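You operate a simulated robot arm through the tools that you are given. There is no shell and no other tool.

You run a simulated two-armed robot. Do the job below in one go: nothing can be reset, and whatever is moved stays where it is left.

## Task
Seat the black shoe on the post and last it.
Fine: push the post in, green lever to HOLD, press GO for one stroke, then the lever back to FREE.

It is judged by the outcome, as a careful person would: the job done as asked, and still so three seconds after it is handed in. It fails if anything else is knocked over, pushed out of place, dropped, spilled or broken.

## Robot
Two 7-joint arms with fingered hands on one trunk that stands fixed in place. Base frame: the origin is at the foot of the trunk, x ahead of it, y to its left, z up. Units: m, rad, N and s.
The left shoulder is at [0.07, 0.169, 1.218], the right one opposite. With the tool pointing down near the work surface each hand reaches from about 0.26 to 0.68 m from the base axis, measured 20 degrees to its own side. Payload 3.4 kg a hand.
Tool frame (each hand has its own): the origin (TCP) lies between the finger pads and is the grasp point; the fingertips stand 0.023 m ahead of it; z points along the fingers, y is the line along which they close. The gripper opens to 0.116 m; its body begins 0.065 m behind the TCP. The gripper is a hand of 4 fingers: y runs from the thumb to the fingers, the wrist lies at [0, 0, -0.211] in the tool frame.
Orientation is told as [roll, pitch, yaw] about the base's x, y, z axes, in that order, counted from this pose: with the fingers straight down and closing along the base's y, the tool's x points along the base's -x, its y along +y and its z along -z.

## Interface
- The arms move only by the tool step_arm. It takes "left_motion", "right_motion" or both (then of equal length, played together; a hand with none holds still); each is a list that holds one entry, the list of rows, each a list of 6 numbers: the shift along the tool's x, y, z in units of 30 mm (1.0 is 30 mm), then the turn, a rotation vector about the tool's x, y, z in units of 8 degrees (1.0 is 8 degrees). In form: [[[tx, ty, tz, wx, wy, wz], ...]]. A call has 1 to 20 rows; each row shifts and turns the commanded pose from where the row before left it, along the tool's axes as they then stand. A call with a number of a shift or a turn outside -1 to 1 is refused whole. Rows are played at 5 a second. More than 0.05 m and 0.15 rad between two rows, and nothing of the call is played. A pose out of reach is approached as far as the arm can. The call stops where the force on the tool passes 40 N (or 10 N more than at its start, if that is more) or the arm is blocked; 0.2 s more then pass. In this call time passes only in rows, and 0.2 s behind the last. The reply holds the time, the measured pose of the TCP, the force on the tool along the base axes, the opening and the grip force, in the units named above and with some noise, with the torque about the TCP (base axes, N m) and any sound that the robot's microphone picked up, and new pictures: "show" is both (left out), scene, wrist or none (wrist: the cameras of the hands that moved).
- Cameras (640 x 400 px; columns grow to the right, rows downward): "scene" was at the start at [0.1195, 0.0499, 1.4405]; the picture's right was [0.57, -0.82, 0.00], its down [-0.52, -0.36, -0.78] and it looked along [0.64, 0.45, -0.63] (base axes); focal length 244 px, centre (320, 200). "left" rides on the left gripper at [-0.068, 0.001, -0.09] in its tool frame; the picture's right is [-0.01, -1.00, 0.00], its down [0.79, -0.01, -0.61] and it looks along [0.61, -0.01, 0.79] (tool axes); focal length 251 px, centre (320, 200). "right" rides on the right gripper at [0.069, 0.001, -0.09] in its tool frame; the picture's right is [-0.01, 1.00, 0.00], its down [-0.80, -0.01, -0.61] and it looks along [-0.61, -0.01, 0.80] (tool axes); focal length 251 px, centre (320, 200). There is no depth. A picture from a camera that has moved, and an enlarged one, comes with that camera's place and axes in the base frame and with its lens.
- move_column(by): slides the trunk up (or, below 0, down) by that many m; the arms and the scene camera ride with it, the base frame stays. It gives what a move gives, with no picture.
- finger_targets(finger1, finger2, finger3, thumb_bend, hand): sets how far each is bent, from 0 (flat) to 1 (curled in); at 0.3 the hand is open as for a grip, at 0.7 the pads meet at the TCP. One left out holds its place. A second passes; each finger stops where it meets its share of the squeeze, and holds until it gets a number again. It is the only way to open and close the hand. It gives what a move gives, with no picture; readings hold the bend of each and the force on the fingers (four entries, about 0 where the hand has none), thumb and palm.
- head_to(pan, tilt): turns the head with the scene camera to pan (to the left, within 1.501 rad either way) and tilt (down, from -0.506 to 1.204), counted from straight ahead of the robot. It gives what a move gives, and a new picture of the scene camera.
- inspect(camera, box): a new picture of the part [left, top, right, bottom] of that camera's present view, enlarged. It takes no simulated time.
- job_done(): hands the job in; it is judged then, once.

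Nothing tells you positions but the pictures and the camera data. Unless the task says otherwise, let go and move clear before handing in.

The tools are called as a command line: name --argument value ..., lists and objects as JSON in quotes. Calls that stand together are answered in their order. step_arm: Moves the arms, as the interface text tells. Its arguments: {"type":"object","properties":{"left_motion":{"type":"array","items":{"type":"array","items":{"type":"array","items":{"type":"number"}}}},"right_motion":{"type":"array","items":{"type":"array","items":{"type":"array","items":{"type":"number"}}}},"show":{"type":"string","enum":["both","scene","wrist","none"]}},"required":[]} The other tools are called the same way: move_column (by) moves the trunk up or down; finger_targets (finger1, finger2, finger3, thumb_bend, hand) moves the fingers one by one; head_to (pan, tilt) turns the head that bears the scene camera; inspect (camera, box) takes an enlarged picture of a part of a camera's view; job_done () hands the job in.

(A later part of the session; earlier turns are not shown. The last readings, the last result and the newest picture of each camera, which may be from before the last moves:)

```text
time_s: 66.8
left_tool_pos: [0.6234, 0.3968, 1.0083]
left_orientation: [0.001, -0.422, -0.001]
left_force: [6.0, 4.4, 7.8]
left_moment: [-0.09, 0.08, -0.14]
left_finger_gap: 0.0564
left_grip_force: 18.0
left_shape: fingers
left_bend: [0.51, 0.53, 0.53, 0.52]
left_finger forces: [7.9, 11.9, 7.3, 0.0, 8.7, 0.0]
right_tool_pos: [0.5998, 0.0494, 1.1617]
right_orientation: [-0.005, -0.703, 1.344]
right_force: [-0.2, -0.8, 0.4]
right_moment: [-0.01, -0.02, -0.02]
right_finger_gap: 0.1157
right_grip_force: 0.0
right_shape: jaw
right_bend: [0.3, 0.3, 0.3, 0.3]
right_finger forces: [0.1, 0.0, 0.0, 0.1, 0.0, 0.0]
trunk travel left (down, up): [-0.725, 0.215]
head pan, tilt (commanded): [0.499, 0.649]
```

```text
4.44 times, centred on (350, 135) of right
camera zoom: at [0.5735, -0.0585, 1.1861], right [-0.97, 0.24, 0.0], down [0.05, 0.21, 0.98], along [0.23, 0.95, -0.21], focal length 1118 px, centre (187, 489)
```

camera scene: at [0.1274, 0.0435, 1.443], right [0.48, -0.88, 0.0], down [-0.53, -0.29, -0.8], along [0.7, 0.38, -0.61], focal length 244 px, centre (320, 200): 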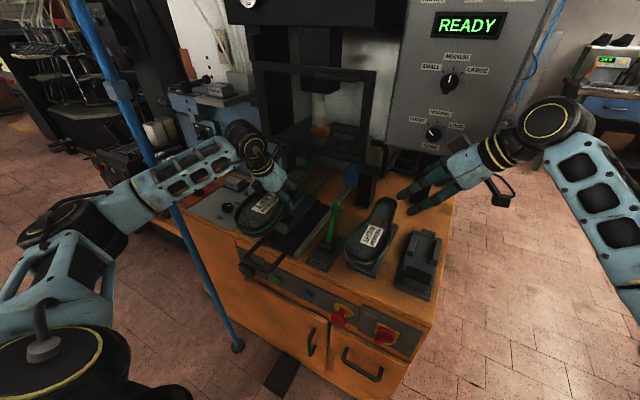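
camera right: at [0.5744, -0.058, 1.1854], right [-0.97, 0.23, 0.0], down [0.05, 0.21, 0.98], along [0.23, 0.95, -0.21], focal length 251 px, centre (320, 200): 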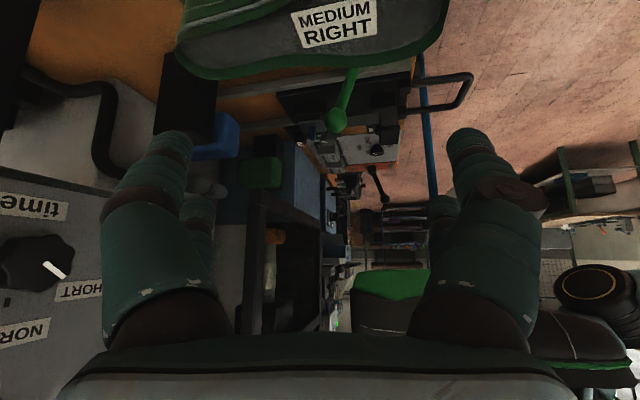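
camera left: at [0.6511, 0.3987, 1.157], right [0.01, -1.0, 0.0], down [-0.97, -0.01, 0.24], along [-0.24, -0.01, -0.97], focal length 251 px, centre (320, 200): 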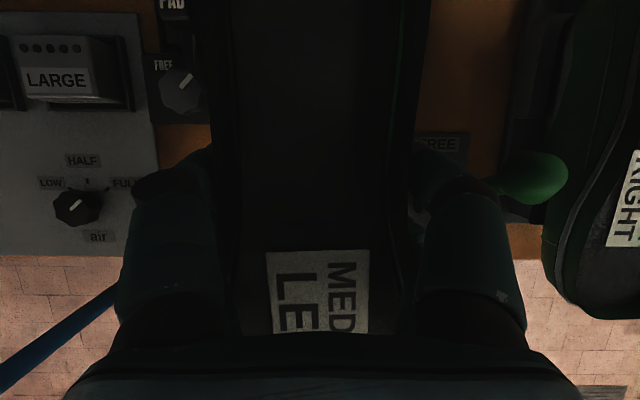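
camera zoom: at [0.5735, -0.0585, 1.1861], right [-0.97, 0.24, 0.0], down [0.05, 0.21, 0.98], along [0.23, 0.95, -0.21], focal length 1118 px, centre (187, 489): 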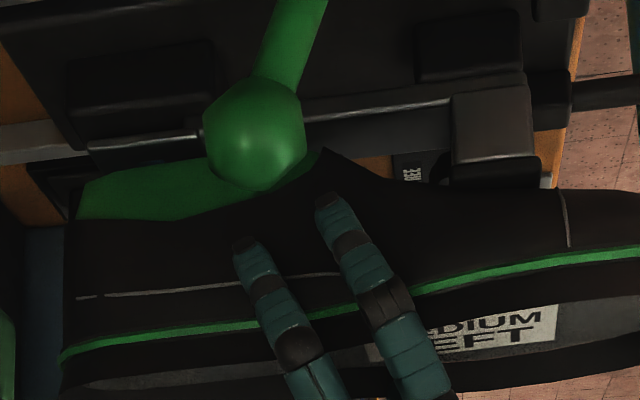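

inspect --camera "right" --box '[290, 110, 350, 150]'

inspect --camera "right" --box '[370, 100, 430, 140]'

inspect --camera "scene" --box '[220, 150, 380, 290]'

```text
10.00 times, centred on (320, 130) of right
camera zoom: at [0.5735, -0.0585, 1.1861], right [-0.97, 0.24, 0.0], down [0.05, 0.21, 0.98], along [0.23, 0.95, -0.21], focal length 2514 px, centre (320, 900)
```

zoom: 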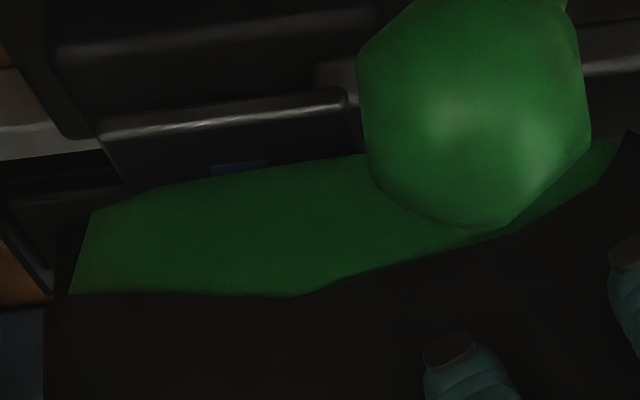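

```text
10.00 times, centred on (400, 120) of right
camera zoom: at [0.5735, -0.0585, 1.1861], right [-0.97, 0.24, 0.0], down [0.05, 0.21, 0.98], along [0.23, 0.95, -0.21], focal length 2514 px, centre (-480, 1000)
```

zoom: 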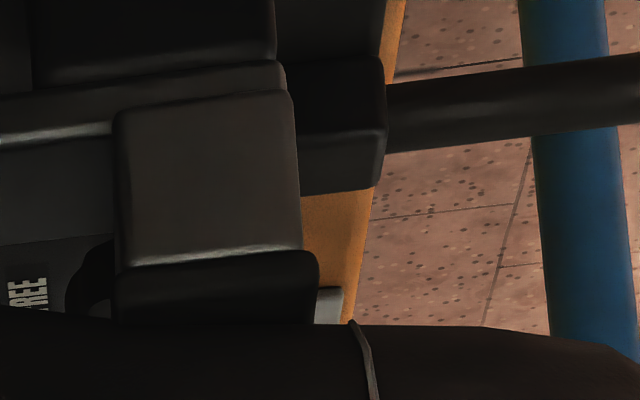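

```text
2.86 times, centred on (300, 220) of scene
camera zoom: at [0.1259, 0.0424, 1.4435], right [0.48, -0.88, 0.0], down [-0.53, -0.29, -0.8], along [0.7, 0.38, -0.6], focal length 697 px, centre (377, 143)
```

zoom: 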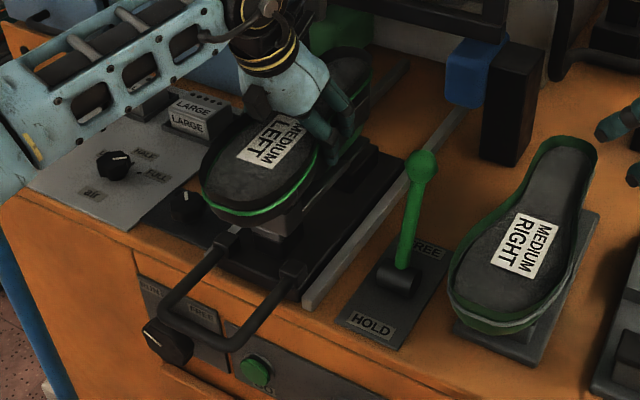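

step_arm --left_motion '[[[-0.03, 0.02, 0, 0, 0.15, 0]]]' --show "none"

inspect --camera "right" --box '[290, 110, 350, 150]'

```text
time_s: 67.2
left_tool_pos: [0.6241, 0.3968, 1.0076]
left_orientation: [0.0, -0.396, 0.001]
left_force: [7.0, 3.2, 8.0]
left_moment: [-0.08, -0.05, -0.23]
left_finger_gap: 0.0559
left_grip_force: 18.3
left_shape: fingers
left_bend: [0.51, 0.53, 0.53, 0.52]
left_finger forces: [7.7, 12.2, 7.1, 0.1, 9.0, 0.0]
right_tool_pos: [0.6011, 0.0485, 1.1622]
right_orientation: [-0.004, -0.703, 1.341]
right_force: [0.3, -0.7, 0.3]
right_moment: [0.01, 0.02, -0.01]
right_finger_gap: 0.1159
right_grip_force: 0.0
right_shape: jaw
right_bend: [0.3, 0.3, 0.3, 0.3]
right_finger forces: [0.1, 0.0, 0.1, 0.0, 0.0, 0.0]
trunk travel left (down, up): [-0.725, 0.215]
head pan, tilt (commanded): [0.499, 0.649]
```

```text
10.00 times, centred on (320, 130) of right
camera zoom: at [0.5737, -0.0587, 1.1858], right [-0.97, 0.24, 0.0], down [0.05, 0.21, 0.98], along [0.23, 0.95, -0.21], focal length 2514 px, centre (320, 900)
```

zoom: 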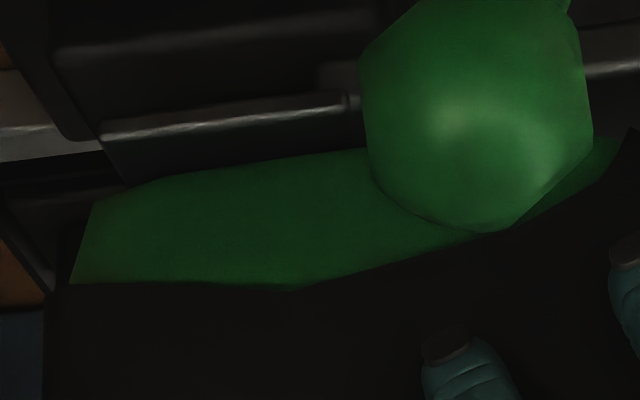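

step_arm --left_motion '[[[-0.03, 0.02, 0, 0, 0.15, 0]]]' --show "none"

inspect --camera "right" --box '[290, 110, 350, 150]'

inspect --camera "right" --box '[290, 90, 450, 190]'

```text
time_s: 67.7
left_tool_pos: [0.6248, 0.3976, 1.0072]
left_orientation: [0.001, -0.373, 0.0]
left_force: [4.2, 0.2, 2.5]
left_moment: [-0.13, -0.11, -0.1]
left_finger_gap: 0.0559
left_grip_force: 16.9
left_shape: fingers
left_bend: [0.51, 0.53, 0.53, 0.52]
left_finger forces: [6.9, 9.9, 7.9, 0.0, 9.8, 0.0]
right_tool_pos: [0.6017, 0.0488, 1.1606]
right_orientation: [-0.005, -0.704, 1.342]
right_force: [0.2, 0.6, 0.8]
right_moment: [-0.01, -0.02, 0.01]
right_finger_gap: 0.1158
right_grip_force: 0.2
right_shape: jaw
right_bend: [0.3, 0.3, 0.3, 0.3]
right_finger forces: [0.0, 0.1, 0.1, 0.1, 0.1, 0.0]
trunk travel left (down, up): [-0.725, 0.215]
head pan, tilt (commanded): [0.499, 0.649]
```

```text
10.00 times, centred on (320, 130) of right
camera zoom: at [0.5745, -0.0594, 1.1851], right [-0.97, 0.24, 0.0], down [0.05, 0.21, 0.98], along [0.23, 0.95, -0.21], focal length 2514 px, centre (320, 900)
```

zoom: 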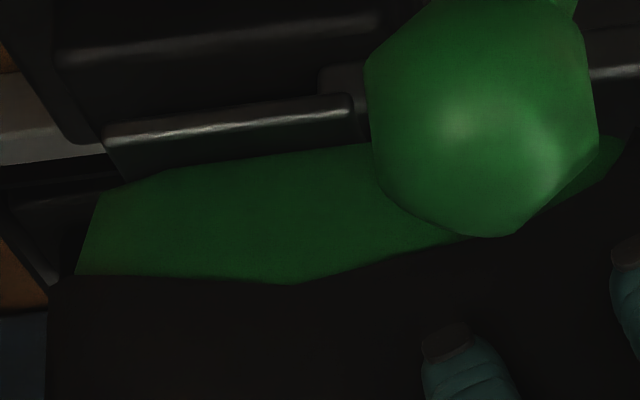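

```text
4.00 times, centred on (370, 140) of right
camera zoom: at [0.5745, -0.0594, 1.1851], right [-0.97, 0.24, 0.0], down [0.05, 0.21, 0.98], along [0.23, 0.95, -0.21], focal length 1006 px, centre (120, 440)
```

zoom: 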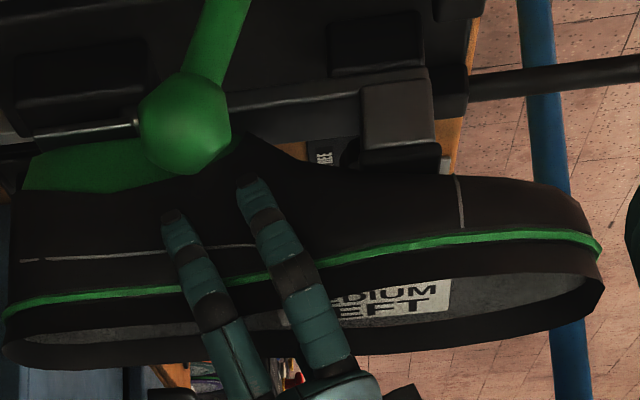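

step_arm --left_motion '[[[0.01, 0, 0.06, 0, 0.05, 0]]]' --show "none"

inspect --camera "right" --box '[290, 110, 350, 150]'

```text
time_s: 68.0
left_tool_pos: [0.6247, 0.3987, 1.0061]
left_orientation: [-0.001, -0.367, 0.0]
left_force: [6.4, 0.5, 7.2]
left_moment: [-0.13, -0.14, -0.13]
left_finger_gap: 0.056
left_grip_force: 17.2
left_shape: fingers
left_bend: [0.51, 0.53, 0.53, 0.52]
left_finger forces: [7.3, 10.6, 7.9, 0.1, 9.6, 0.0]
right_tool_pos: [0.6006, 0.0487, 1.1613]
right_orientation: [-0.004, -0.705, 1.344]
right_force: [0.4, -0.7, -0.4]
right_moment: [-0.02, 0.03, 0.01]
right_finger_gap: 0.1158
right_grip_force: 0.1
right_shape: jaw
right_bend: [0.3, 0.3, 0.3, 0.3]
right_finger forces: [0.0, 0.0, 0.1, 0.0, 0.1, 0.0]
trunk travel left (down, up): [-0.725, 0.215]
head pan, tilt (commanded): [0.499, 0.649]
```

```text
10.00 times, centred on (320, 130) of right
camera zoom: at [0.5738, -0.0594, 1.1857], right [-0.97, 0.24, 0.0], down [0.05, 0.21, 0.98], along [0.23, 0.95, -0.21], focal length 2514 px, centre (320, 900)
```

zoom: 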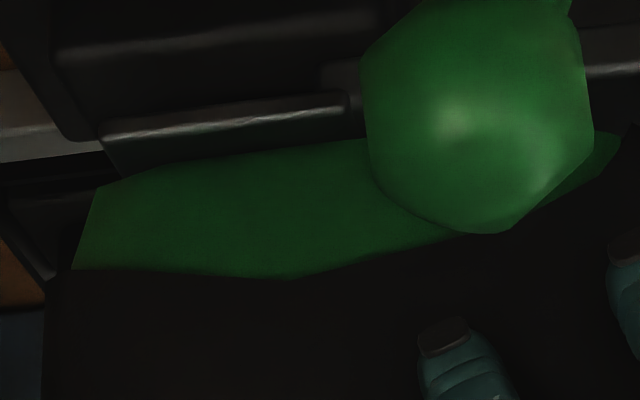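

The heel now appears flush on the rest with the pin fully inside. I'll open the fingers and let the shoe sit on the post.

finger_targets --hand "left" --finger1 0.37 --finger2 0.37 --finger3 0.37 --thumb_bend 0.37

inspect --camera "right" --box '[290, 90, 450, 190]'

inspect --camera "right" --box '[290, 110, 350, 150]'

inspect --camera "scene" --box '[220, 150, 380, 290]'

```text
time_s: 69.0
left_tool_pos: [0.6239, 0.3975, 1.0049]
left_orientation: [0.0, -0.367, 0.001]
left_force: [0.6, 0.6, 0.9]
left_moment: [0.0, 0.0, -0.01]
left_finger_gap: 0.0962
left_grip_force: 0.1
left_shape: fingers
left_bend: [0.37, 0.37, 0.37, 0.37]
left_finger forces: [0.0, 0.1, 0.0, 0.0, 0.0, 0.0]
right_tool_pos: [0.5996, 0.0485, 1.1617]
right_orientation: [-0.008, -0.703, 1.343]
right_force: [-0.3, 0.1, 0.3]
right_moment: [-0.02, -0.01, 0.0]
right_finger_gap: 0.116
right_grip_force: 0.0
right_shape: jaw
right_bend: [0.3, 0.3, 0.3, 0.3]
right_finger forces: [0.0, 0.1, 0.1, 0.0, 0.0, 0.0]
trunk travel left (down, up): [-0.725, 0.215]
head pan, tilt (commanded): [0.499, 0.649]
```

```text
4.00 times, centred on (370, 140) of right
camera zoom: at [0.5732, -0.0588, 1.1859], right [-0.97, 0.24, 0.0], down [0.05, 0.21, 0.98], along [0.23, 0.95, -0.21], focal length 1006 px, centre (120, 440)
```

zoom: 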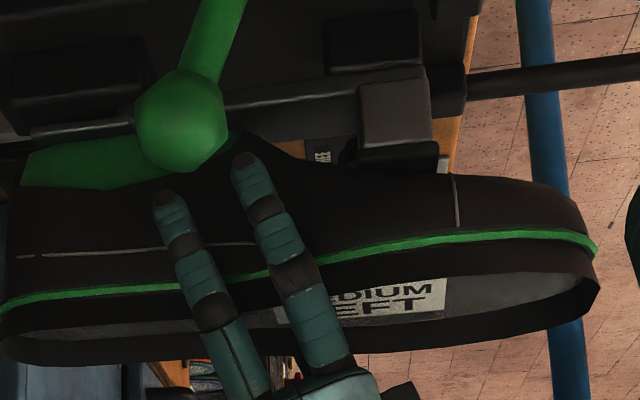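

```text
10.00 times, centred on (320, 130) of right
camera zoom: at [0.5732, -0.0588, 1.1859], right [-0.97, 0.24, 0.0], down [0.05, 0.21, 0.98], along [0.23, 0.95, -0.21], focal length 2514 px, centre (320, 900)
```

zoom: 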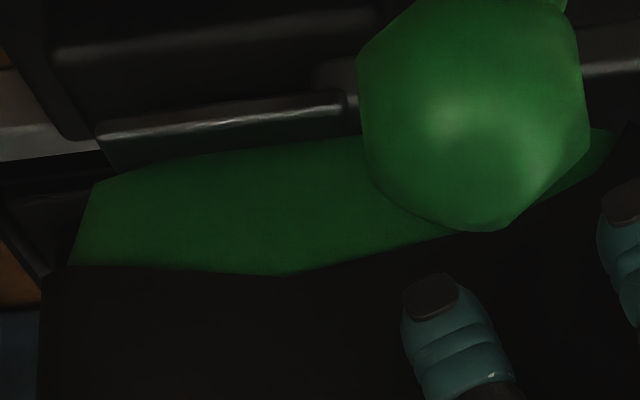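

```text
2.86 times, centred on (300, 220) of scene
camera zoom: at [0.1257, 0.0421, 1.4432], right [0.48, -0.88, 0.0], down [-0.53, -0.29, -0.8], along [0.7, 0.38, -0.6], focal length 697 px, centre (377, 143)
```

zoom: 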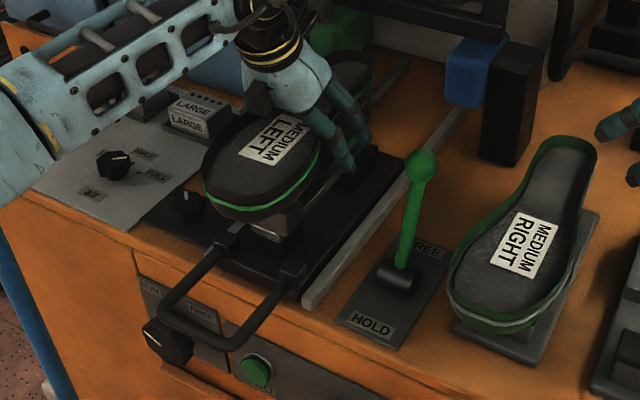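

finger_targets --hand "left" --finger1 0.34 --finger2 0.34 --finger3 0.34 --thumb_bend 0.34

step_arm --left_motion '[[[-0.18, 0, -0.467, 0, 0, 0], [-0.18, 0, -0.467, 0, 0, 0], [-0.18, 0, -0.467, 0, 0, 0], [-0.18, 0, -0.467, 0, 0, 0]]]' --show "wrist"

inspect --camera "right" --box '[260, 80, 460, 240]'

```text
time_s: 70.0
left_tool_pos: [0.6246, 0.3985, 1.006]
left_orientation: [-0.001, -0.369, -0.001]
left_force: [-0.8, -1.0, 0.1]
left_moment: [-0.02, 0.03, -0.01]
left_finger_gap: 0.1049
left_grip_force: 0.1
left_shape: fingers
left_bend: [0.34, 0.34, 0.34, 0.34]
left_finger forces: [0.1, 0.0, 0.0, 0.0, 0.1, 0.1]
right_tool_pos: [0.5994, 0.0485, 1.1616]
right_orientation: [-0.004, -0.703, 1.345]
right_force: [-0.4, -0.6, 0.5]
right_moment: [-0.01, -0.01, 0.02]
right_finger_gap: 0.1157
right_grip_force: 0.0
right_shape: jaw
right_bend: [0.3, 0.3, 0.3, 0.3]
right_finger forces: [0.1, 0.0, 0.1, 0.0, 0.0, 0.0]
trunk travel left (down, up): [-0.725, 0.215]
head pan, tilt (commanded): [0.499, 0.649]
```

```text
time_s: 71.0
left_tool_pos: [0.6243, 0.3984, 1.0668]
left_orientation: [0.0, -0.367, 0.0]
left_force: [0.9, 0.7, -0.1]
left_moment: [-0.01, 0.0, 0.0]
left_finger_gap: 0.1049
left_grip_force: 0.1
left_shape: fingers
left_bend: [0.34, 0.34, 0.34, 0.34]
left_finger forces: [0.0, 0.0, 0.0, 0.0, 0.1, 0.1]
right_tool_pos: [0.5999, 0.0488, 1.1615]
right_orientation: [-0.005, -0.703, 1.345]
right_force: [0.5, -0.3, -0.3]
right_moment: [0.01, 0.01, 0.01]
right_finger_gap: 0.1158
right_grip_force: 0.0
right_shape: jaw
right_bend: [0.3, 0.3, 0.3, 0.3]
right_finger forces: [0.0, 0.0, 0.0, 0.0, 0.0, 0.0]
trunk travel left (down, up): [-0.725, 0.215]
head pan, tilt (commanded): [0.499, 0.649]
camera left: at [0.6545, 0.3983, 1.175], right [0.01, -1.0, 0.0], down [-0.96, -0.01, 0.28], along [-0.28, 0.0, -0.96], focal length 251 px, centre (320, 200)
```

left: 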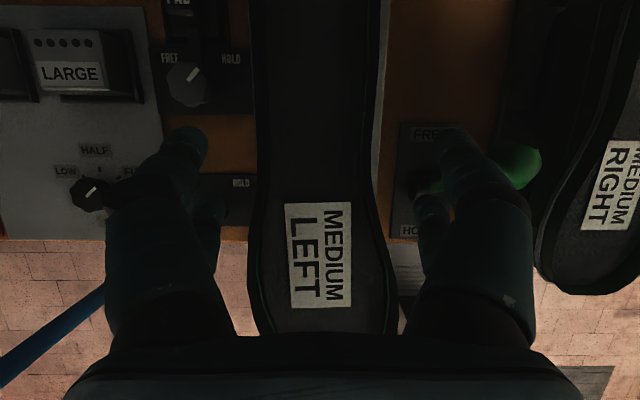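

```text
2.50 times, centred on (360, 160) of right
camera zoom: at [0.5731, -0.059, 1.186], right [-0.97, 0.24, 0.0], down [0.05, 0.21, 0.98], along [0.23, 0.95, -0.21], focal length 629 px, centre (220, 300)
```

zoom: 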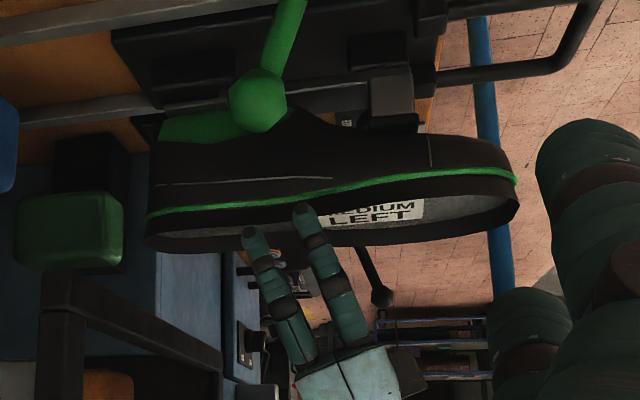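

The black shoe is seated on the post, level, with the pin in its hole. I'll lift the left hand clear and bring it round in front of the carriage handle, which is at about x≈0.42, z≈0.90.

step_arm --left_motion '[[[-0.3, 0, -0.78, 0, 0, 0], [-0.3, 0, -0.78, 0, 0, 0], [0.934, 0, -0.359, 0, 0, 0], [0.934, 0, -0.359, 0, 0, 0], [0.934, 0, -0.359, 0, 0, 0], [0.934, 0, -0.359, 0, 0, 0], [0.934, 0, -0.359, 0, 0, 0], [0.934, 0, -0.359, 0, 0, 0], [0.934, 0, -0.359, 0, 0, 0], [0.934, 0, -0.359, 0, 0, 0], [0.934, 0, -0.359, 0, 0, 0], [0, 0, 0, 0, -0.95, 0]]]' --show "both"

finger_targets --hand "left" --finger1 0.7 --finger2 0.7 --finger3 0.7 --thumb_bend 0.7

inspect --camera "right" --box '[250, 60, 490, 240]'

inspect --camera "scene" --box '[200, 120, 400, 300]'

```text
time_s: 73.7
left_tool_pos: [0.3532, 0.3995, 1.1175]
left_orientation: [0.0, -0.503, 0.001]
left_force: [-0.3, 0.4, 0.2]
left_moment: [0.0, 0.03, -0.01]
left_finger_gap: 0.1051
left_grip_force: 0.1
left_shape: fingers
left_bend: [0.34, 0.34, 0.34, 0.34]
left_finger forces: [0.0, 0.1, 0.0, 0.0, 0.1, 0.1]
right_tool_pos: [0.5986, 0.0488, 1.1626]
right_orientation: [-0.005, -0.705, 1.343]
right_force: [0.4, -0.2, -0.2]
right_moment: [0.01, 0.0, 0.01]
right_finger_gap: 0.1162
right_grip_force: 0.1
right_shape: jaw
right_bend: [0.3, 0.3, 0.3, 0.3]
right_finger forces: [0.0, 0.1, 0.1, 0.0, 0.0, 0.0]
trunk travel left (down, up): [-0.725, 0.215]
head pan, tilt (commanded): [0.499, 0.649]
camera scene: at [0.1244, 0.0418, 1.4434], right [0.48, -0.88, 0.0], down [-0.53, -0.29, -0.8], along [0.7, 0.38, -0.6], focal length 244 px, centre (320, 200)
camera left: at [0.3686, 0.399, 1.2295], right [0.01, -1.0, 0.0], down [-0.99, -0.01, 0.15], along [-0.15, 0.0, -0.99], focal length 251 px, centre (320, 200)
```

scene: 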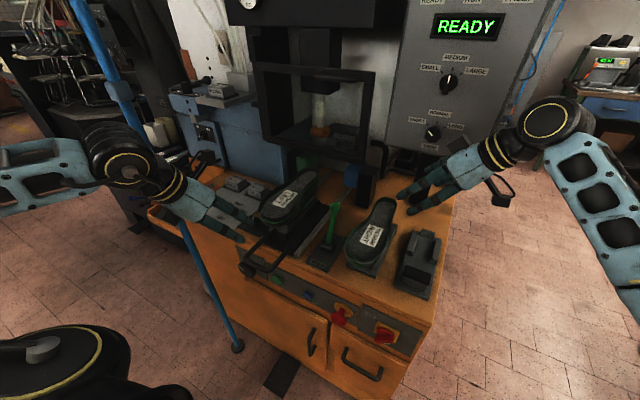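
left: 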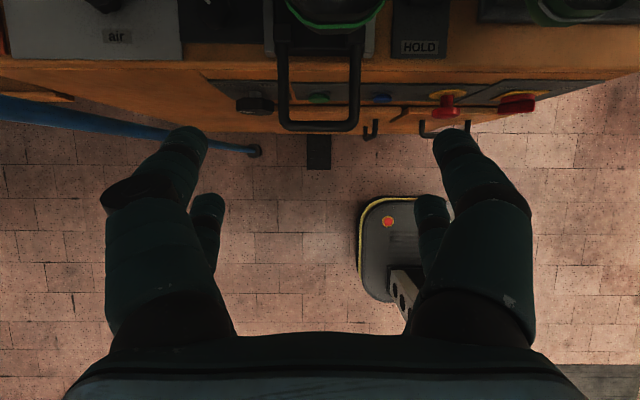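

```text
time_s: 74.7
left_tool_pos: [0.3524, 0.399, 1.1169]
left_orientation: [0.0, -0.502, -0.001]
left_force: [-0.8, -0.9, 0.1]
left_moment: [0.03, -0.01, -0.02]
left_finger_gap: 0.0019
left_grip_force: 0.1
left_shape: fingers
left_bend: [0.7, 0.7, 0.7, 0.7]
left_finger forces: [0.0, 0.0, 0.0, 0.1, 0.0, 0.0]
right_tool_pos: [0.601, 0.0484, 1.1622]
right_orientation: [-0.003, -0.704, 1.344]
right_force: [0.1, 1.0, -0.1]
right_moment: [0.01, 0.02, -0.02]
right_finger_gap: 0.1161
right_grip_force: 0.1
right_shape: jaw
right_bend: [0.3, 0.3, 0.3, 0.3]
right_finger forces: [0.0, 0.0, 0.0, 0.1, 0.1, 0.0]
trunk travel left (down, up): [-0.725, 0.215]
head pan, tilt (commanded): [0.499, 0.649]
```

```text
2.22 times, centred on (370, 150) of right
camera zoom: at [0.5731, -0.0587, 1.186], right [-0.97, 0.24, 0.0], down [0.05, 0.21, 0.98], along [0.23, 0.95, -0.21], focal length 559 px, centre (209, 311)
```

zoom: 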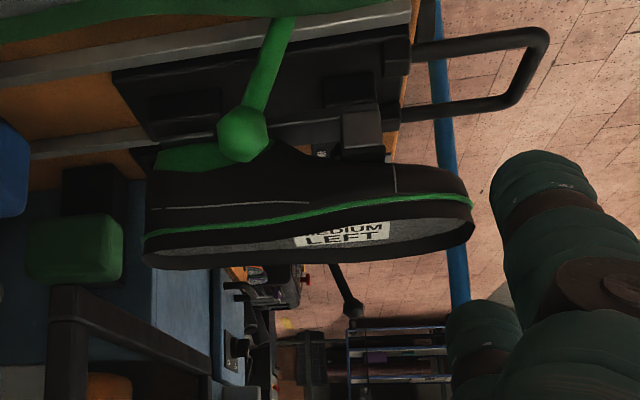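

```text
2.22 times, centred on (300, 210) of scene
camera zoom: at [0.1255, 0.0421, 1.4433], right [0.48, -0.88, 0.0], down [-0.53, -0.29, -0.8], along [0.7, 0.38, -0.6], focal length 542 px, centre (364, 178)
```

zoom: 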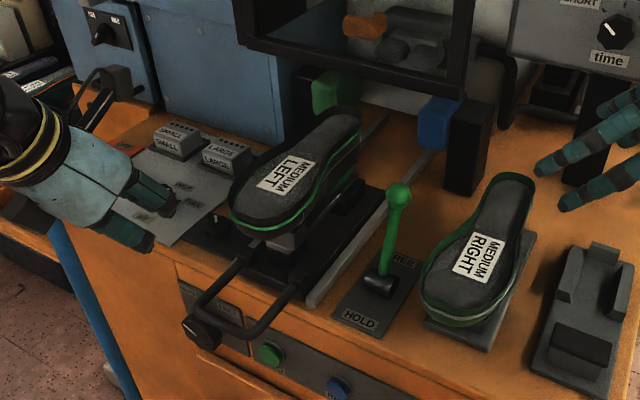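

step_arm --left_motion '[[[0.516, 0, 0.868, 0, 0, 0], [0.516, 0, 0.868, 0, 0, 0], [0.516, 0, 0.868, 0, 0, 0], [0.516, 0, 0.868, 0, 0, 0], [0.516, 0, 0.868, 0, 0, 0], [0.516, 0, 0.868, 0, 0, 0], [0.516, 0, 0.868, 0, 0, 0]]]' --show "both"

inspect --camera "scene" --box '[200, 150, 360, 310]'

```text
time_s: 76.2
left_tool_pos: [0.345, 0.4001, 0.9023]
left_orientation: [0.001, -0.5, 0.0]
left_force: [-0.2, -0.5, -0.4]
left_moment: [0.0, -0.03, 0.03]
left_finger_gap: 0.0015
left_grip_force: 0.1
left_shape: fingers
left_bend: [0.7, 0.7, 0.7, 0.7]
left_finger forces: [0.0, 0.0, 0.1, 0.1, 0.0, 0.0]
right_tool_pos: [0.6006, 0.0492, 1.1612]
right_orientation: [-0.006, -0.704, 1.345]
right_force: [-0.4, 0.0, 0.1]
right_moment: [0.01, 0.01, 0.02]
right_finger_gap: 0.1158
right_grip_force: 0.1
right_shape: jaw
right_bend: [0.3, 0.3, 0.3, 0.3]
right_finger forces: [0.0, 0.0, 0.0, 0.0, 0.0, 0.1]
trunk travel left (down, up): [-0.725, 0.215]
head pan, tilt (commanded): [0.499, 0.649]
camera scene: at [0.1262, 0.0429, 1.4432], right [0.48, -0.88, 0.0], down [-0.53, -0.29, -0.8], along [0.7, 0.38, -0.61], focal length 244 px, centre (320, 200)
camera left: at [0.3615, 0.3997, 1.014], right [0.01, -1.0, 0.0], down [-0.99, -0.01, 0.15], along [-0.15, -0.01, -0.99], focal length 251 px, centre (320, 200)
```

scene: 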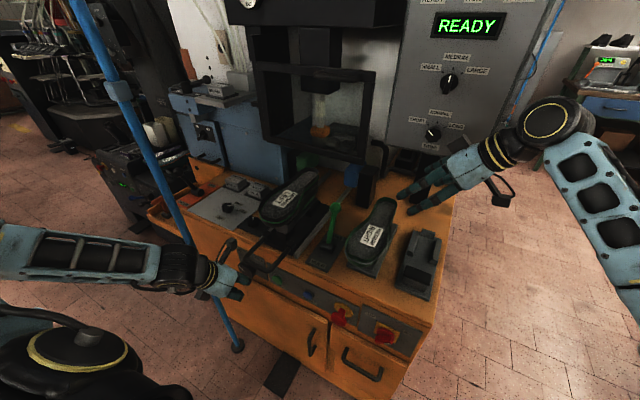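
left: 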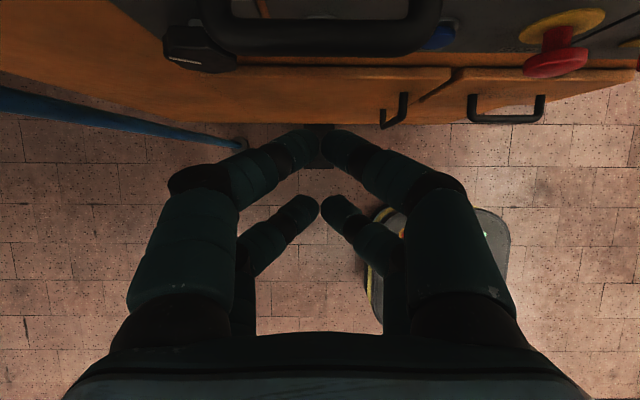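

```text
2.50 times, centred on (280, 230) of scene
camera zoom: at [0.1262, 0.0429, 1.4432], right [0.48, -0.88, 0.0], down [-0.53, -0.29, -0.8], along [0.7, 0.38, -0.61], focal length 610 px, centre (420, 125)
```

zoom: 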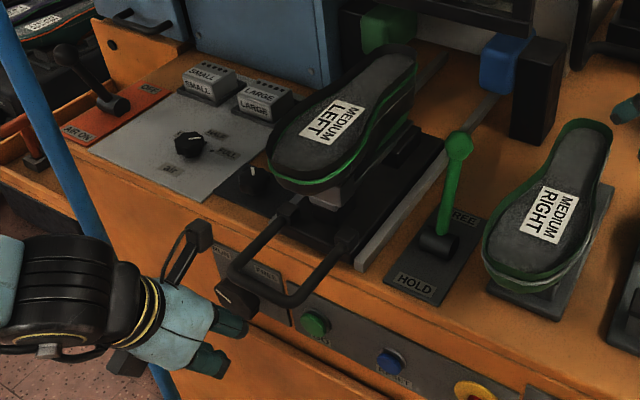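

step_arm --left_motion '[[[0.14, 0, 0.26, 0, 0, 0], [-0.584, 0, 0.321, 0, 0, 0], [-0.584, 0, 0.321, 0, 0, 0]]]' --show "wrist"

inspect --camera "right" --box '[250, 40, 490, 220]'

```text
time_s: 77.0
left_tool_pos: [0.3845, 0.3989, 0.8958]
left_orientation: [0.0, -0.5, 0.0]
left_force: [-4.0, 0.2, -2.4]
left_moment: [-0.03, 0.05, -0.03]
left_finger_gap: 0.0011
left_grip_force: 2.6
left_shape: fingers
left_bend: [0.7, 0.7, 0.7, 0.7]
left_finger forces: [2.7, 0.0, 0.0, 0.1, 1.3, 0.0]
right_tool_pos: [0.5994, 0.0487, 1.1628]
right_orientation: [-0.005, -0.703, 1.343]
right_force: [-0.6, -0.1, -0.2]
right_moment: [-0.06, 0.02, -0.02]
right_finger_gap: 0.1156
right_grip_force: 0.1
right_shape: jaw
right_bend: [0.3, 0.3, 0.3, 0.3]
right_finger forces: [0.0, 0.0, 0.1, 0.1, 0.0, 0.0]
trunk travel left (down, up): [-0.725, 0.215]
head pan, tilt (commanded): [0.499, 0.649]
camera left: at [0.4006, 0.3997, 1.0066], right [0.01, -1.0, 0.0], down [-0.99, -0.01, 0.15], along [-0.15, -0.01, -0.99], focal length 251 px, centre (320, 200)
```

left: 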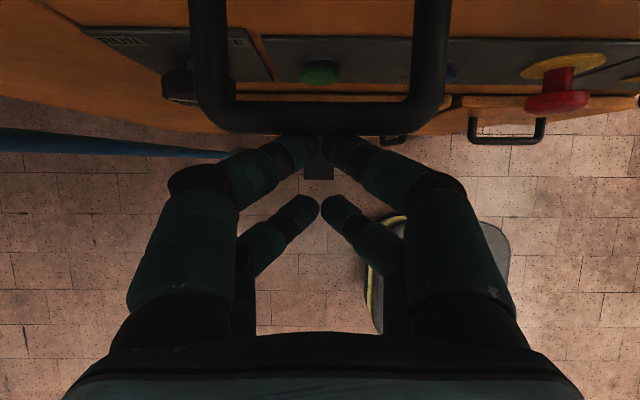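

```text
2.22 times, centred on (370, 130) of right
camera zoom: at [0.5722, -0.0582, 1.1864], right [-0.97, 0.23, 0.0], down [0.05, 0.21, 0.98], along [0.23, 0.95, -0.21], focal length 559 px, centre (209, 356)
```

zoom: 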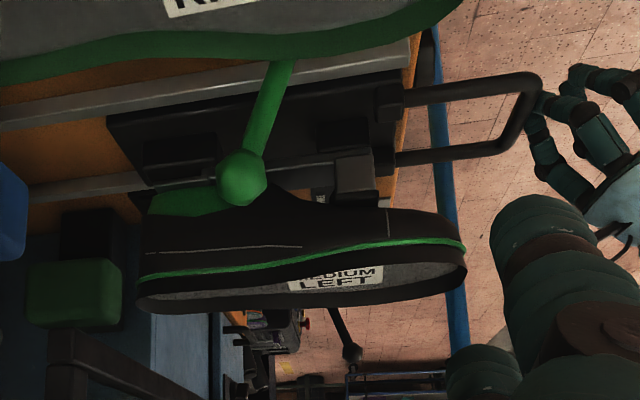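

The fingers are against the handle bar (4 N). I'll push the carriage in, checking the force as it goes.

step_arm --left_motion '[[[-0.438, 0, 0.241, 0, 0, 0], [-0.438, 0, 0.241, 0, 0, 0], [-0.438, 0, 0.241, 0, 0, 0]]]' --show "none"

inspect --camera "right" --box '[230, 40, 490, 220]'

```text
time_s: 77.8
left_tool_pos: [0.4323, 0.3991, 0.8952]
left_orientation: [-0.001, -0.501, 0.001]
left_force: [0.3, -0.8, -0.3]
left_moment: [0.02, -0.01, 0.0]
left_finger_gap: 0.0014
left_grip_force: 0.1
left_shape: fingers
left_bend: [0.7, 0.7, 0.7, 0.7]
left_finger forces: [0.0, 0.1, 0.0, 0.0, 0.0, 0.1]
right_tool_pos: [0.6, 0.0485, 1.1618]
right_orientation: [-0.006, -0.702, 1.342]
right_force: [0.3, 0.3, -1.5]
right_moment: [0.04, -0.01, -0.02]
right_finger_gap: 0.1158
right_grip_force: 0.1
right_shape: jaw
right_bend: [0.3, 0.3, 0.3, 0.3]
right_finger forces: [0.1, 0.0, 0.0, 0.1, 0.0, 0.0]
trunk travel left (down, up): [-0.725, 0.215]
head pan, tilt (commanded): [0.499, 0.649]
```

```text
2.22 times, centred on (360, 130) of right
camera zoom: at [0.5734, -0.0585, 1.1859], right [-0.97, 0.24, 0.0], down [0.05, 0.21, 0.98], along [0.23, 0.95, -0.21], focal length 559 px, centre (231, 356)
```

zoom: 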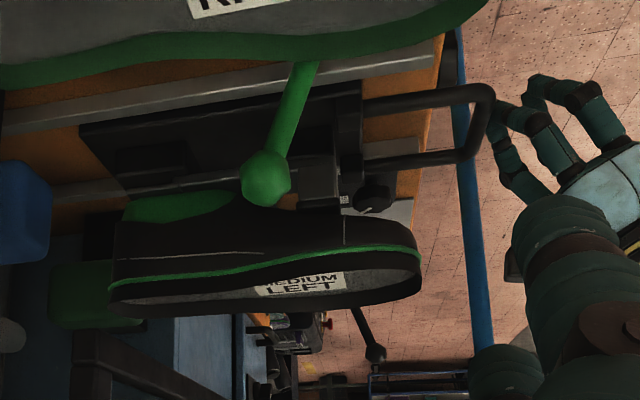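

step_arm --left_motion '[[[-0.438, 0, 0.241, 0, 0, 0], [-0.438, 0, 0.241, 0, 0, 0], [-0.438, 0, 0.241, 0, 0, 0]]]' --show "scene"

inspect --camera "right" --box '[200, 40, 460, 220]'

```text
time_s: 78.7
left_tool_pos: [0.4751, 0.3979, 0.8949]
left_orientation: [-0.001, -0.501, 0.0]
left_force: [-0.5, 0.4, 0.0]
left_moment: [0.02, -0.02, 0.01]
left_finger_gap: 0.0013
left_grip_force: 0.1
left_shape: fingers
left_bend: [0.7, 0.7, 0.7, 0.7]
left_finger forces: [0.0, 0.0, 0.0, 0.0, 0.0, 0.0]
right_tool_pos: [0.5998, 0.0476, 1.1619]
right_orientation: [-0.005, -0.703, 1.341]
right_force: [0.0, -0.2, 0.1]
right_moment: [0.02, 0.0, -0.02]
right_finger_gap: 0.1162
right_grip_force: 0.2
right_shape: jaw
right_bend: [0.3, 0.3, 0.3, 0.3]
right_finger forces: [0.1, 0.0, 0.0, 0.0, 0.1, 0.0]
trunk travel left (down, up): [-0.725, 0.215]
head pan, tilt (commanded): [0.499, 0.649]
camera scene: at [0.126, 0.0422, 1.4432], right [0.48, -0.88, 0.0], down [-0.53, -0.29, -0.8], along [0.7, 0.38, -0.6], focal length 244 px, centre (320, 200)
```

scene: 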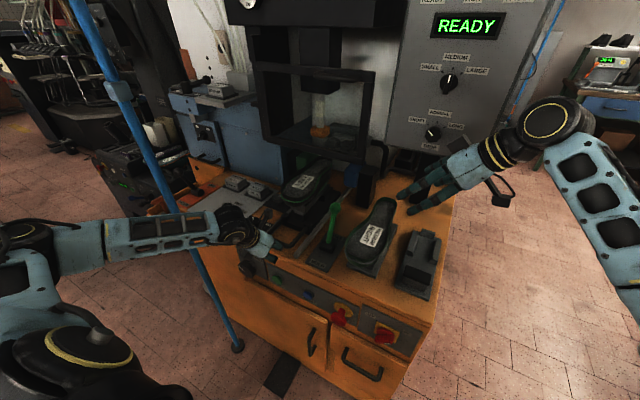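

```text
2.22 times, centred on (330, 130) of right
camera zoom: at [0.5735, -0.0587, 1.1858], right [-0.97, 0.24, 0.0], down [0.05, 0.21, 0.98], along [0.23, 0.95, -0.21], focal length 559 px, centre (298, 356)
```

zoom: 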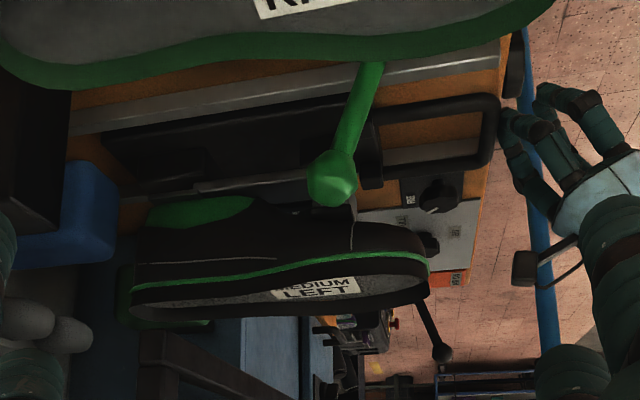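

step_arm --left_motion '[[[-0.438, 0, 0.241, 0, 0, 0], [-0.438, 0, 0.241, 0, 0, 0], [-0.438, 0, 0.241, 0, 0, 0]]]' --show "none"

inspect --camera "right" --box '[200, 40, 460, 220]'

inspect --camera "scene" --box '[220, 120, 380, 290]'

```text
time_s: 79.5
left_tool_pos: [0.521, 0.3991, 0.8949]
left_orientation: [0.001, -0.501, 0.001]
left_force: [0.5, -0.8, 0.9]
left_moment: [0.0, 0.02, -0.01]
left_finger_gap: 0.0008
left_grip_force: 0.1
left_shape: fingers
left_bend: [0.7, 0.7, 0.7, 0.7]
left_finger forces: [0.0, 0.0, 0.0, 0.0, 0.0, 0.0]
right_tool_pos: [0.6007, 0.049, 1.1626]
right_orientation: [-0.005, -0.703, 1.342]
right_force: [-0.4, -0.1, -0.3]
right_moment: [-0.01, -0.03, 0.03]
right_finger_gap: 0.1158
right_grip_force: 0.0
right_shape: jaw
right_bend: [0.3, 0.3, 0.3, 0.3]
right_finger forces: [0.0, 0.1, 0.0, 0.1, 0.0, 0.1]
trunk travel left (down, up): [-0.725, 0.215]
head pan, tilt (commanded): [0.499, 0.649]
```

```text
2.22 times, centred on (330, 130) of right
camera zoom: at [0.5736, -0.0588, 1.1858], right [-0.97, 0.24, 0.0], down [0.05, 0.21, 0.98], along [0.23, 0.95, -0.21], focal length 559 px, centre (298, 356)
```

zoom: 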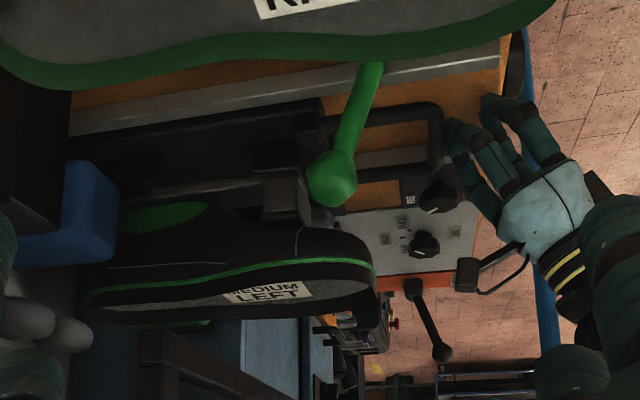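

```text
2.35 times, centred on (300, 205) of scene
camera zoom: at [0.1261, 0.0421, 1.4432], right [0.48, -0.88, 0.0], down [-0.53, -0.29, -0.8], along [0.7, 0.38, -0.6], focal length 574 px, centre (367, 188)
```

zoom: 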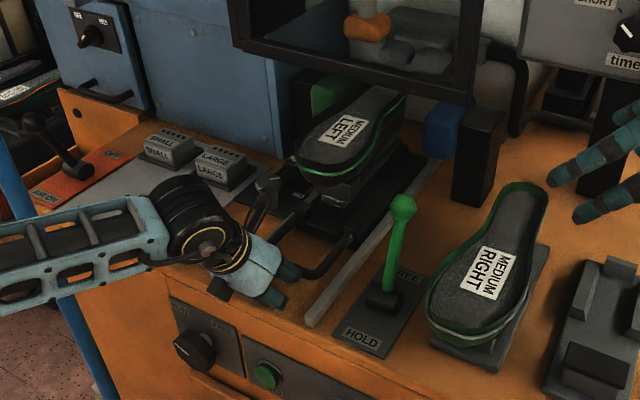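

step_arm --left_motion '[[[-0.438, 0, 0.241, 0, 0, 0], [-0.438, 0, 0.241, 0, 0, 0]]]' --show "none"

inspect --camera "right" --box '[200, 40, 460, 220]'

inspect --camera "scene" --box '[220, 120, 380, 290]'

```text
time_s: 80.0
left_tool_pos: [0.5419, 0.4003, 0.8929]
left_orientation: [0.001, -0.499, -0.001]
left_force: [-29.2, -0.1, -9.5]
left_moment: [-0.03, 0.33, 0.09]
left_finger_gap: 0.0003
left_grip_force: 15.8
left_shape: fingers
left_bend: [0.71, 0.7, 0.7, 0.7]
left_finger forces: [25.0, 0.1, 0.0, 0.0, 6.6, 0.0]
right_tool_pos: [0.5926, 0.0502, 1.1653]
right_orientation: [-0.012, -0.707, 1.35]
right_force: [-0.1, -0.1, 0.0]
right_moment: [-0.01, -0.04, -0.04]
right_finger_gap: 0.1159
right_grip_force: 0.1
right_shape: jaw
right_bend: [0.3, 0.3, 0.3, 0.3]
right_finger forces: [0.0, 0.1, 0.0, 0.0, 0.0, 0.0]
trunk travel left (down, up): [-0.725, 0.215]
head pan, tilt (commanded): [0.499, 0.649]
```

```text
2.22 times, centred on (330, 130) of right
camera zoom: at [0.566, -0.0572, 1.1895], right [-0.97, 0.23, 0.0], down [0.05, 0.21, 0.98], along [0.23, 0.95, -0.21], focal length 559 px, centre (298, 356)
```

zoom: 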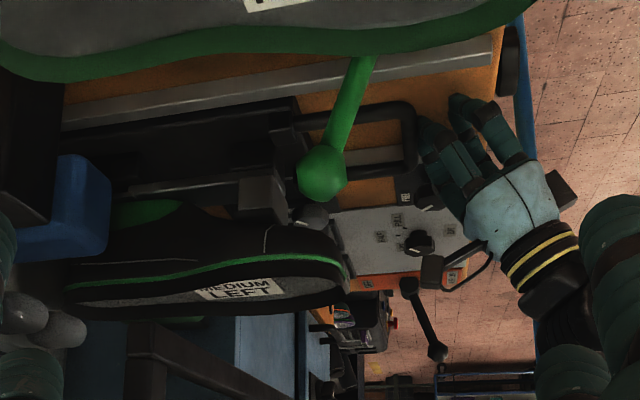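

```text
2.35 times, centred on (300, 205) of scene
camera zoom: at [0.1164, 0.0438, 1.4437], right [0.48, -0.88, 0.0], down [-0.53, -0.29, -0.8], along [0.7, 0.38, -0.6], focal length 574 px, centre (367, 188)
```

zoom: 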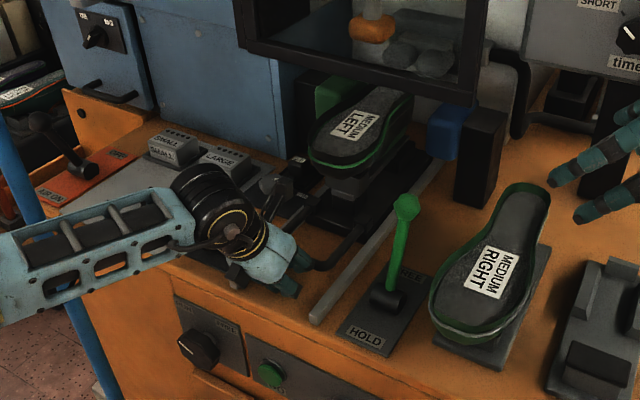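

The carriage has met a firm stop (29 N) after about 0.155 m of travel, so the post is in. I'll ease off and confirm it stays there.

step_arm --left_motion '[[[0.438, 0, -0.241, 0, 0, 0], [0.584, 0, -0.321, 0, 0, 0], [0.584, 0, -0.321, 0, 0, 0], [0.584, 0, -0.321, 0, 0, 0]]]' --show "both"

inspect --camera "scene" --box '[220, 100, 400, 290]'

inspect --camera "right" --box '[200, 40, 460, 220]'

```text
time_s: 81.0
left_tool_pos: [0.4762, 0.3987, 0.8941]
left_orientation: [0.001, -0.5, 0.0]
left_force: [-0.5, -0.5, 0.4]
left_moment: [-0.03, 0.02, 0.0]
left_finger_gap: 0.001
left_grip_force: 0.0
left_shape: fingers
left_bend: [0.7, 0.7, 0.7, 0.7]
left_finger forces: [0.1, 0.0, 0.1, 0.0, 0.0, 0.0]
right_tool_pos: [0.6002, 0.0479, 1.1618]
right_orientation: [-0.005, -0.705, 1.341]
right_force: [-0.9, -0.8, -0.3]
right_moment: [0.0, -0.01, 0.01]
right_finger_gap: 0.1156
right_grip_force: 0.0
right_shape: jaw
right_bend: [0.3, 0.3, 0.3, 0.3]
right_finger forces: [0.0, 0.1, 0.0, 0.1, 0.1, 0.0]
trunk travel left (down, up): [-0.725, 0.215]
head pan, tilt (commanded): [0.499, 0.649]
camera scene: at [0.1257, 0.0415, 1.4433], right [0.48, -0.88, 0.0], down [-0.53, -0.29, -0.8], along [0.7, 0.38, -0.6], focal length 244 px, centre (320, 200)
camera left: at [0.4924, 0.398, 1.0061], right [0.01, -1.0, 0.0], down [-0.99, -0.01, 0.15], along [-0.15, 0.0, -0.99], focal length 251 px, centre (320, 200)
```

scene: 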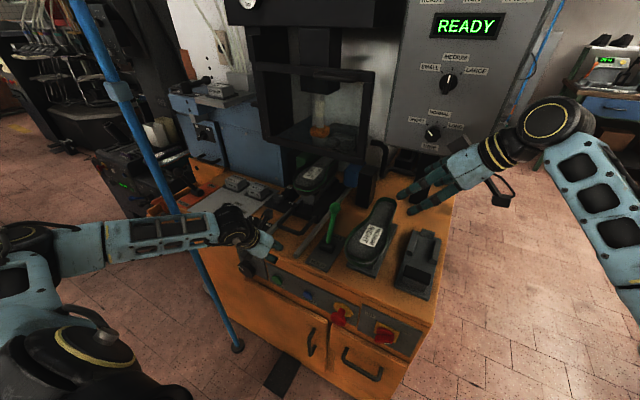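
left: 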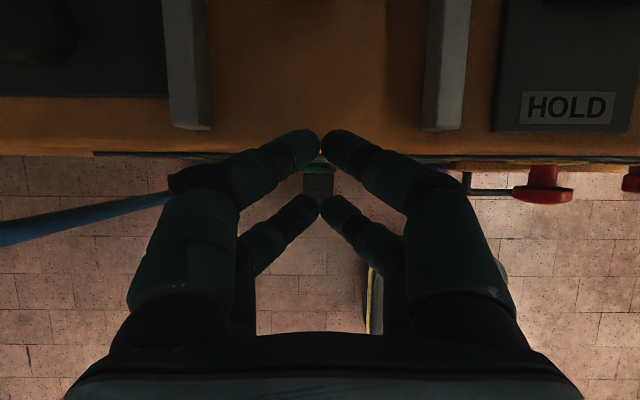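

```text
2.11 times, centred on (310, 195) of scene
camera zoom: at [0.1257, 0.0415, 1.4433], right [0.48, -0.88, 0.0], down [-0.53, -0.29, -0.8], along [0.7, 0.38, -0.6], focal length 513 px, centre (341, 210)
```

zoom: 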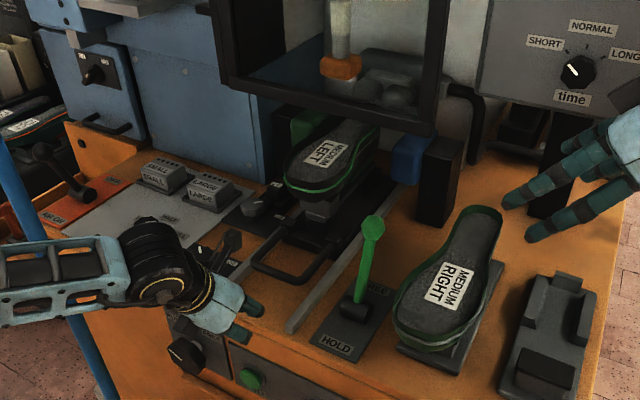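

```text
2.22 times, centred on (330, 130) of right
camera zoom: at [0.5733, -0.0594, 1.1859], right [-0.97, 0.24, 0.0], down [0.05, 0.21, 0.98], along [0.23, 0.95, -0.21], focal length 559 px, centre (298, 356)
```

zoom: 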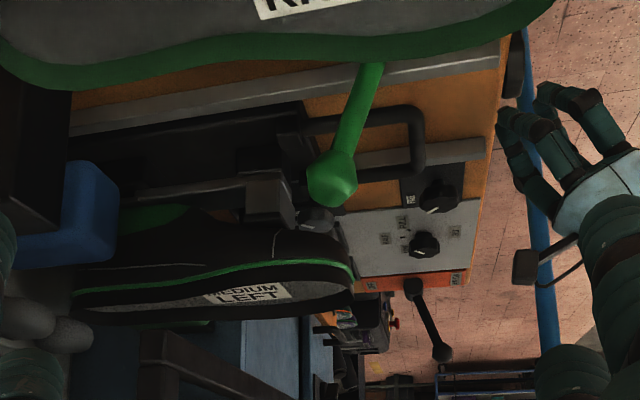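

The post is in and staying put. The lever ball is at about (0.628, 0.265, 0.997), leaning toward FREE, with its pivot near x=0.58. I'll bring the left hand above it with the fingers part open.

step_arm --left_motion '[[[-0.396, 0, -0.923, 0, 0, 0], [-0.396, 0, -0.923, 0, 0, 0], [-0.396, 0, -0.923, 0, 0, 0], [-0.396, 0, -0.923, 0, 0, 0], [-0.396, 0, -0.923, 0, 0, 0], [-0.396, 0, -0.923, 0, 0, 0], [-0.396, 0, -0.923, 0, 0, 0], [-0.838, -0.745, 0.458, 0, 0, 0], [-0.838, -0.745, 0.458, 0, 0, 0], [-0.838, -0.745, 0.458, 0, 0, 0], [-0.838, -0.745, 0.458, 0, 0, 0], [-0.838, -0.745, 0.458, 0, 0, 0], [-0.838, -0.745, 0.458, 0, 0, 0]]]' --show "none"

finger_targets --hand "left" --finger1 0.48 --finger2 0.48 --finger3 0.48 --thumb_bend 0.48

inspect --camera "left" --box '[0, 0, 640, 400]'

inspect --camera "right" --box '[200, 20, 500, 250]'

```text
time_s: 83.8
left_tool_pos: [0.6269, 0.2622, 1.1035]
left_orientation: [0.001, -0.501, -0.001]
left_force: [0.6, -0.4, 0.6]
left_moment: [0.03, -0.01, -0.03]
left_finger_gap: 0.0011
left_grip_force: 0.1
left_shape: fingers
left_bend: [0.7, 0.7, 0.7, 0.7]
left_finger forces: [0.1, 0.1, 0.1, 0.0, 0.0, 0.0]
right_tool_pos: [0.6011, 0.0479, 1.1609]
right_orientation: [-0.003, -0.706, 1.341]
right_force: [-0.6, 0.2, -0.7]
right_moment: [0.01, 0.01, 0.01]
right_finger_gap: 0.1159
right_grip_force: 0.1
right_shape: jaw
right_bend: [0.3, 0.3, 0.3, 0.3]
right_finger forces: [0.1, 0.1, 0.0, 0.0, 0.1, 0.0]
trunk travel left (down, up): [-0.725, 0.215]
head pan, tilt (commanded): [0.499, 0.649]
```

```text
time_s: 84.8
left_tool_pos: [0.6262, 0.2637, 1.1038]
left_orientation: [-0.002, -0.502, -0.001]
left_force: [-0.1, 0.2, 0.1]
left_moment: [-0.02, 0.0, 0.01]
left_finger_gap: 0.0634
left_grip_force: 0.1
left_shape: fingers
left_bend: [0.48, 0.48, 0.48, 0.48]
left_finger forces: [0.1, 0.1, 0.0, 0.0, 0.1, 0.1]
right_tool_pos: [0.5988, 0.0488, 1.1605]
right_orientation: [-0.004, -0.703, 1.342]
right_force: [0.4, 0.5, -0.5]
right_moment: [0.0, -0.01, -0.01]
right_finger_gap: 0.1156
right_grip_force: 0.0
right_shape: jaw
right_bend: [0.3, 0.3, 0.3, 0.3]
right_finger forces: [0.0, 0.0, 0.1, 0.1, 0.0, 0.0]
trunk travel left (down, up): [-0.725, 0.215]
head pan, tilt (commanded): [0.499, 0.649]
```

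```text
1.00 times, centred on (320, 200) of left (not enlarged: the box is as wide or as high as the picture)
camera zoom: at [0.6414, 0.2646, 1.2158], right [0.01, -1.0, 0.0], down [-0.99, -0.01, 0.15], along [-0.15, -0.01, -0.99], focal length 251 px, centre (320, 200)
```

zoom: 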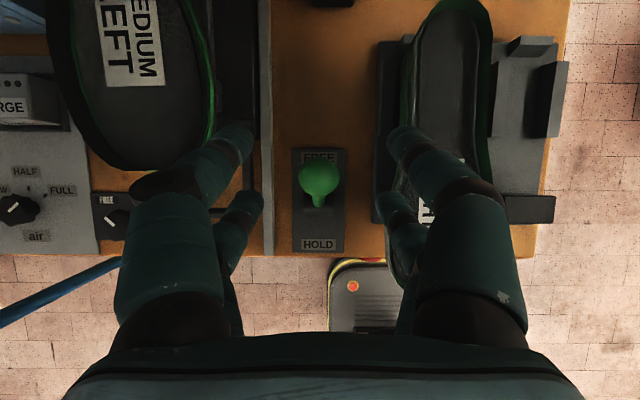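

```text
1.74 times, centred on (350, 135) of right
camera zoom: at [0.5733, -0.0589, 1.1858], right [-0.97, 0.24, 0.0], down [0.05, 0.21, 0.98], along [0.23, 0.95, -0.21], focal length 437 px, centre (268, 313)
```

zoom: 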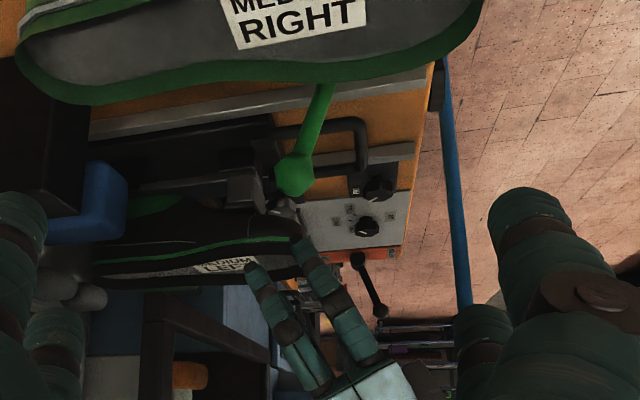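

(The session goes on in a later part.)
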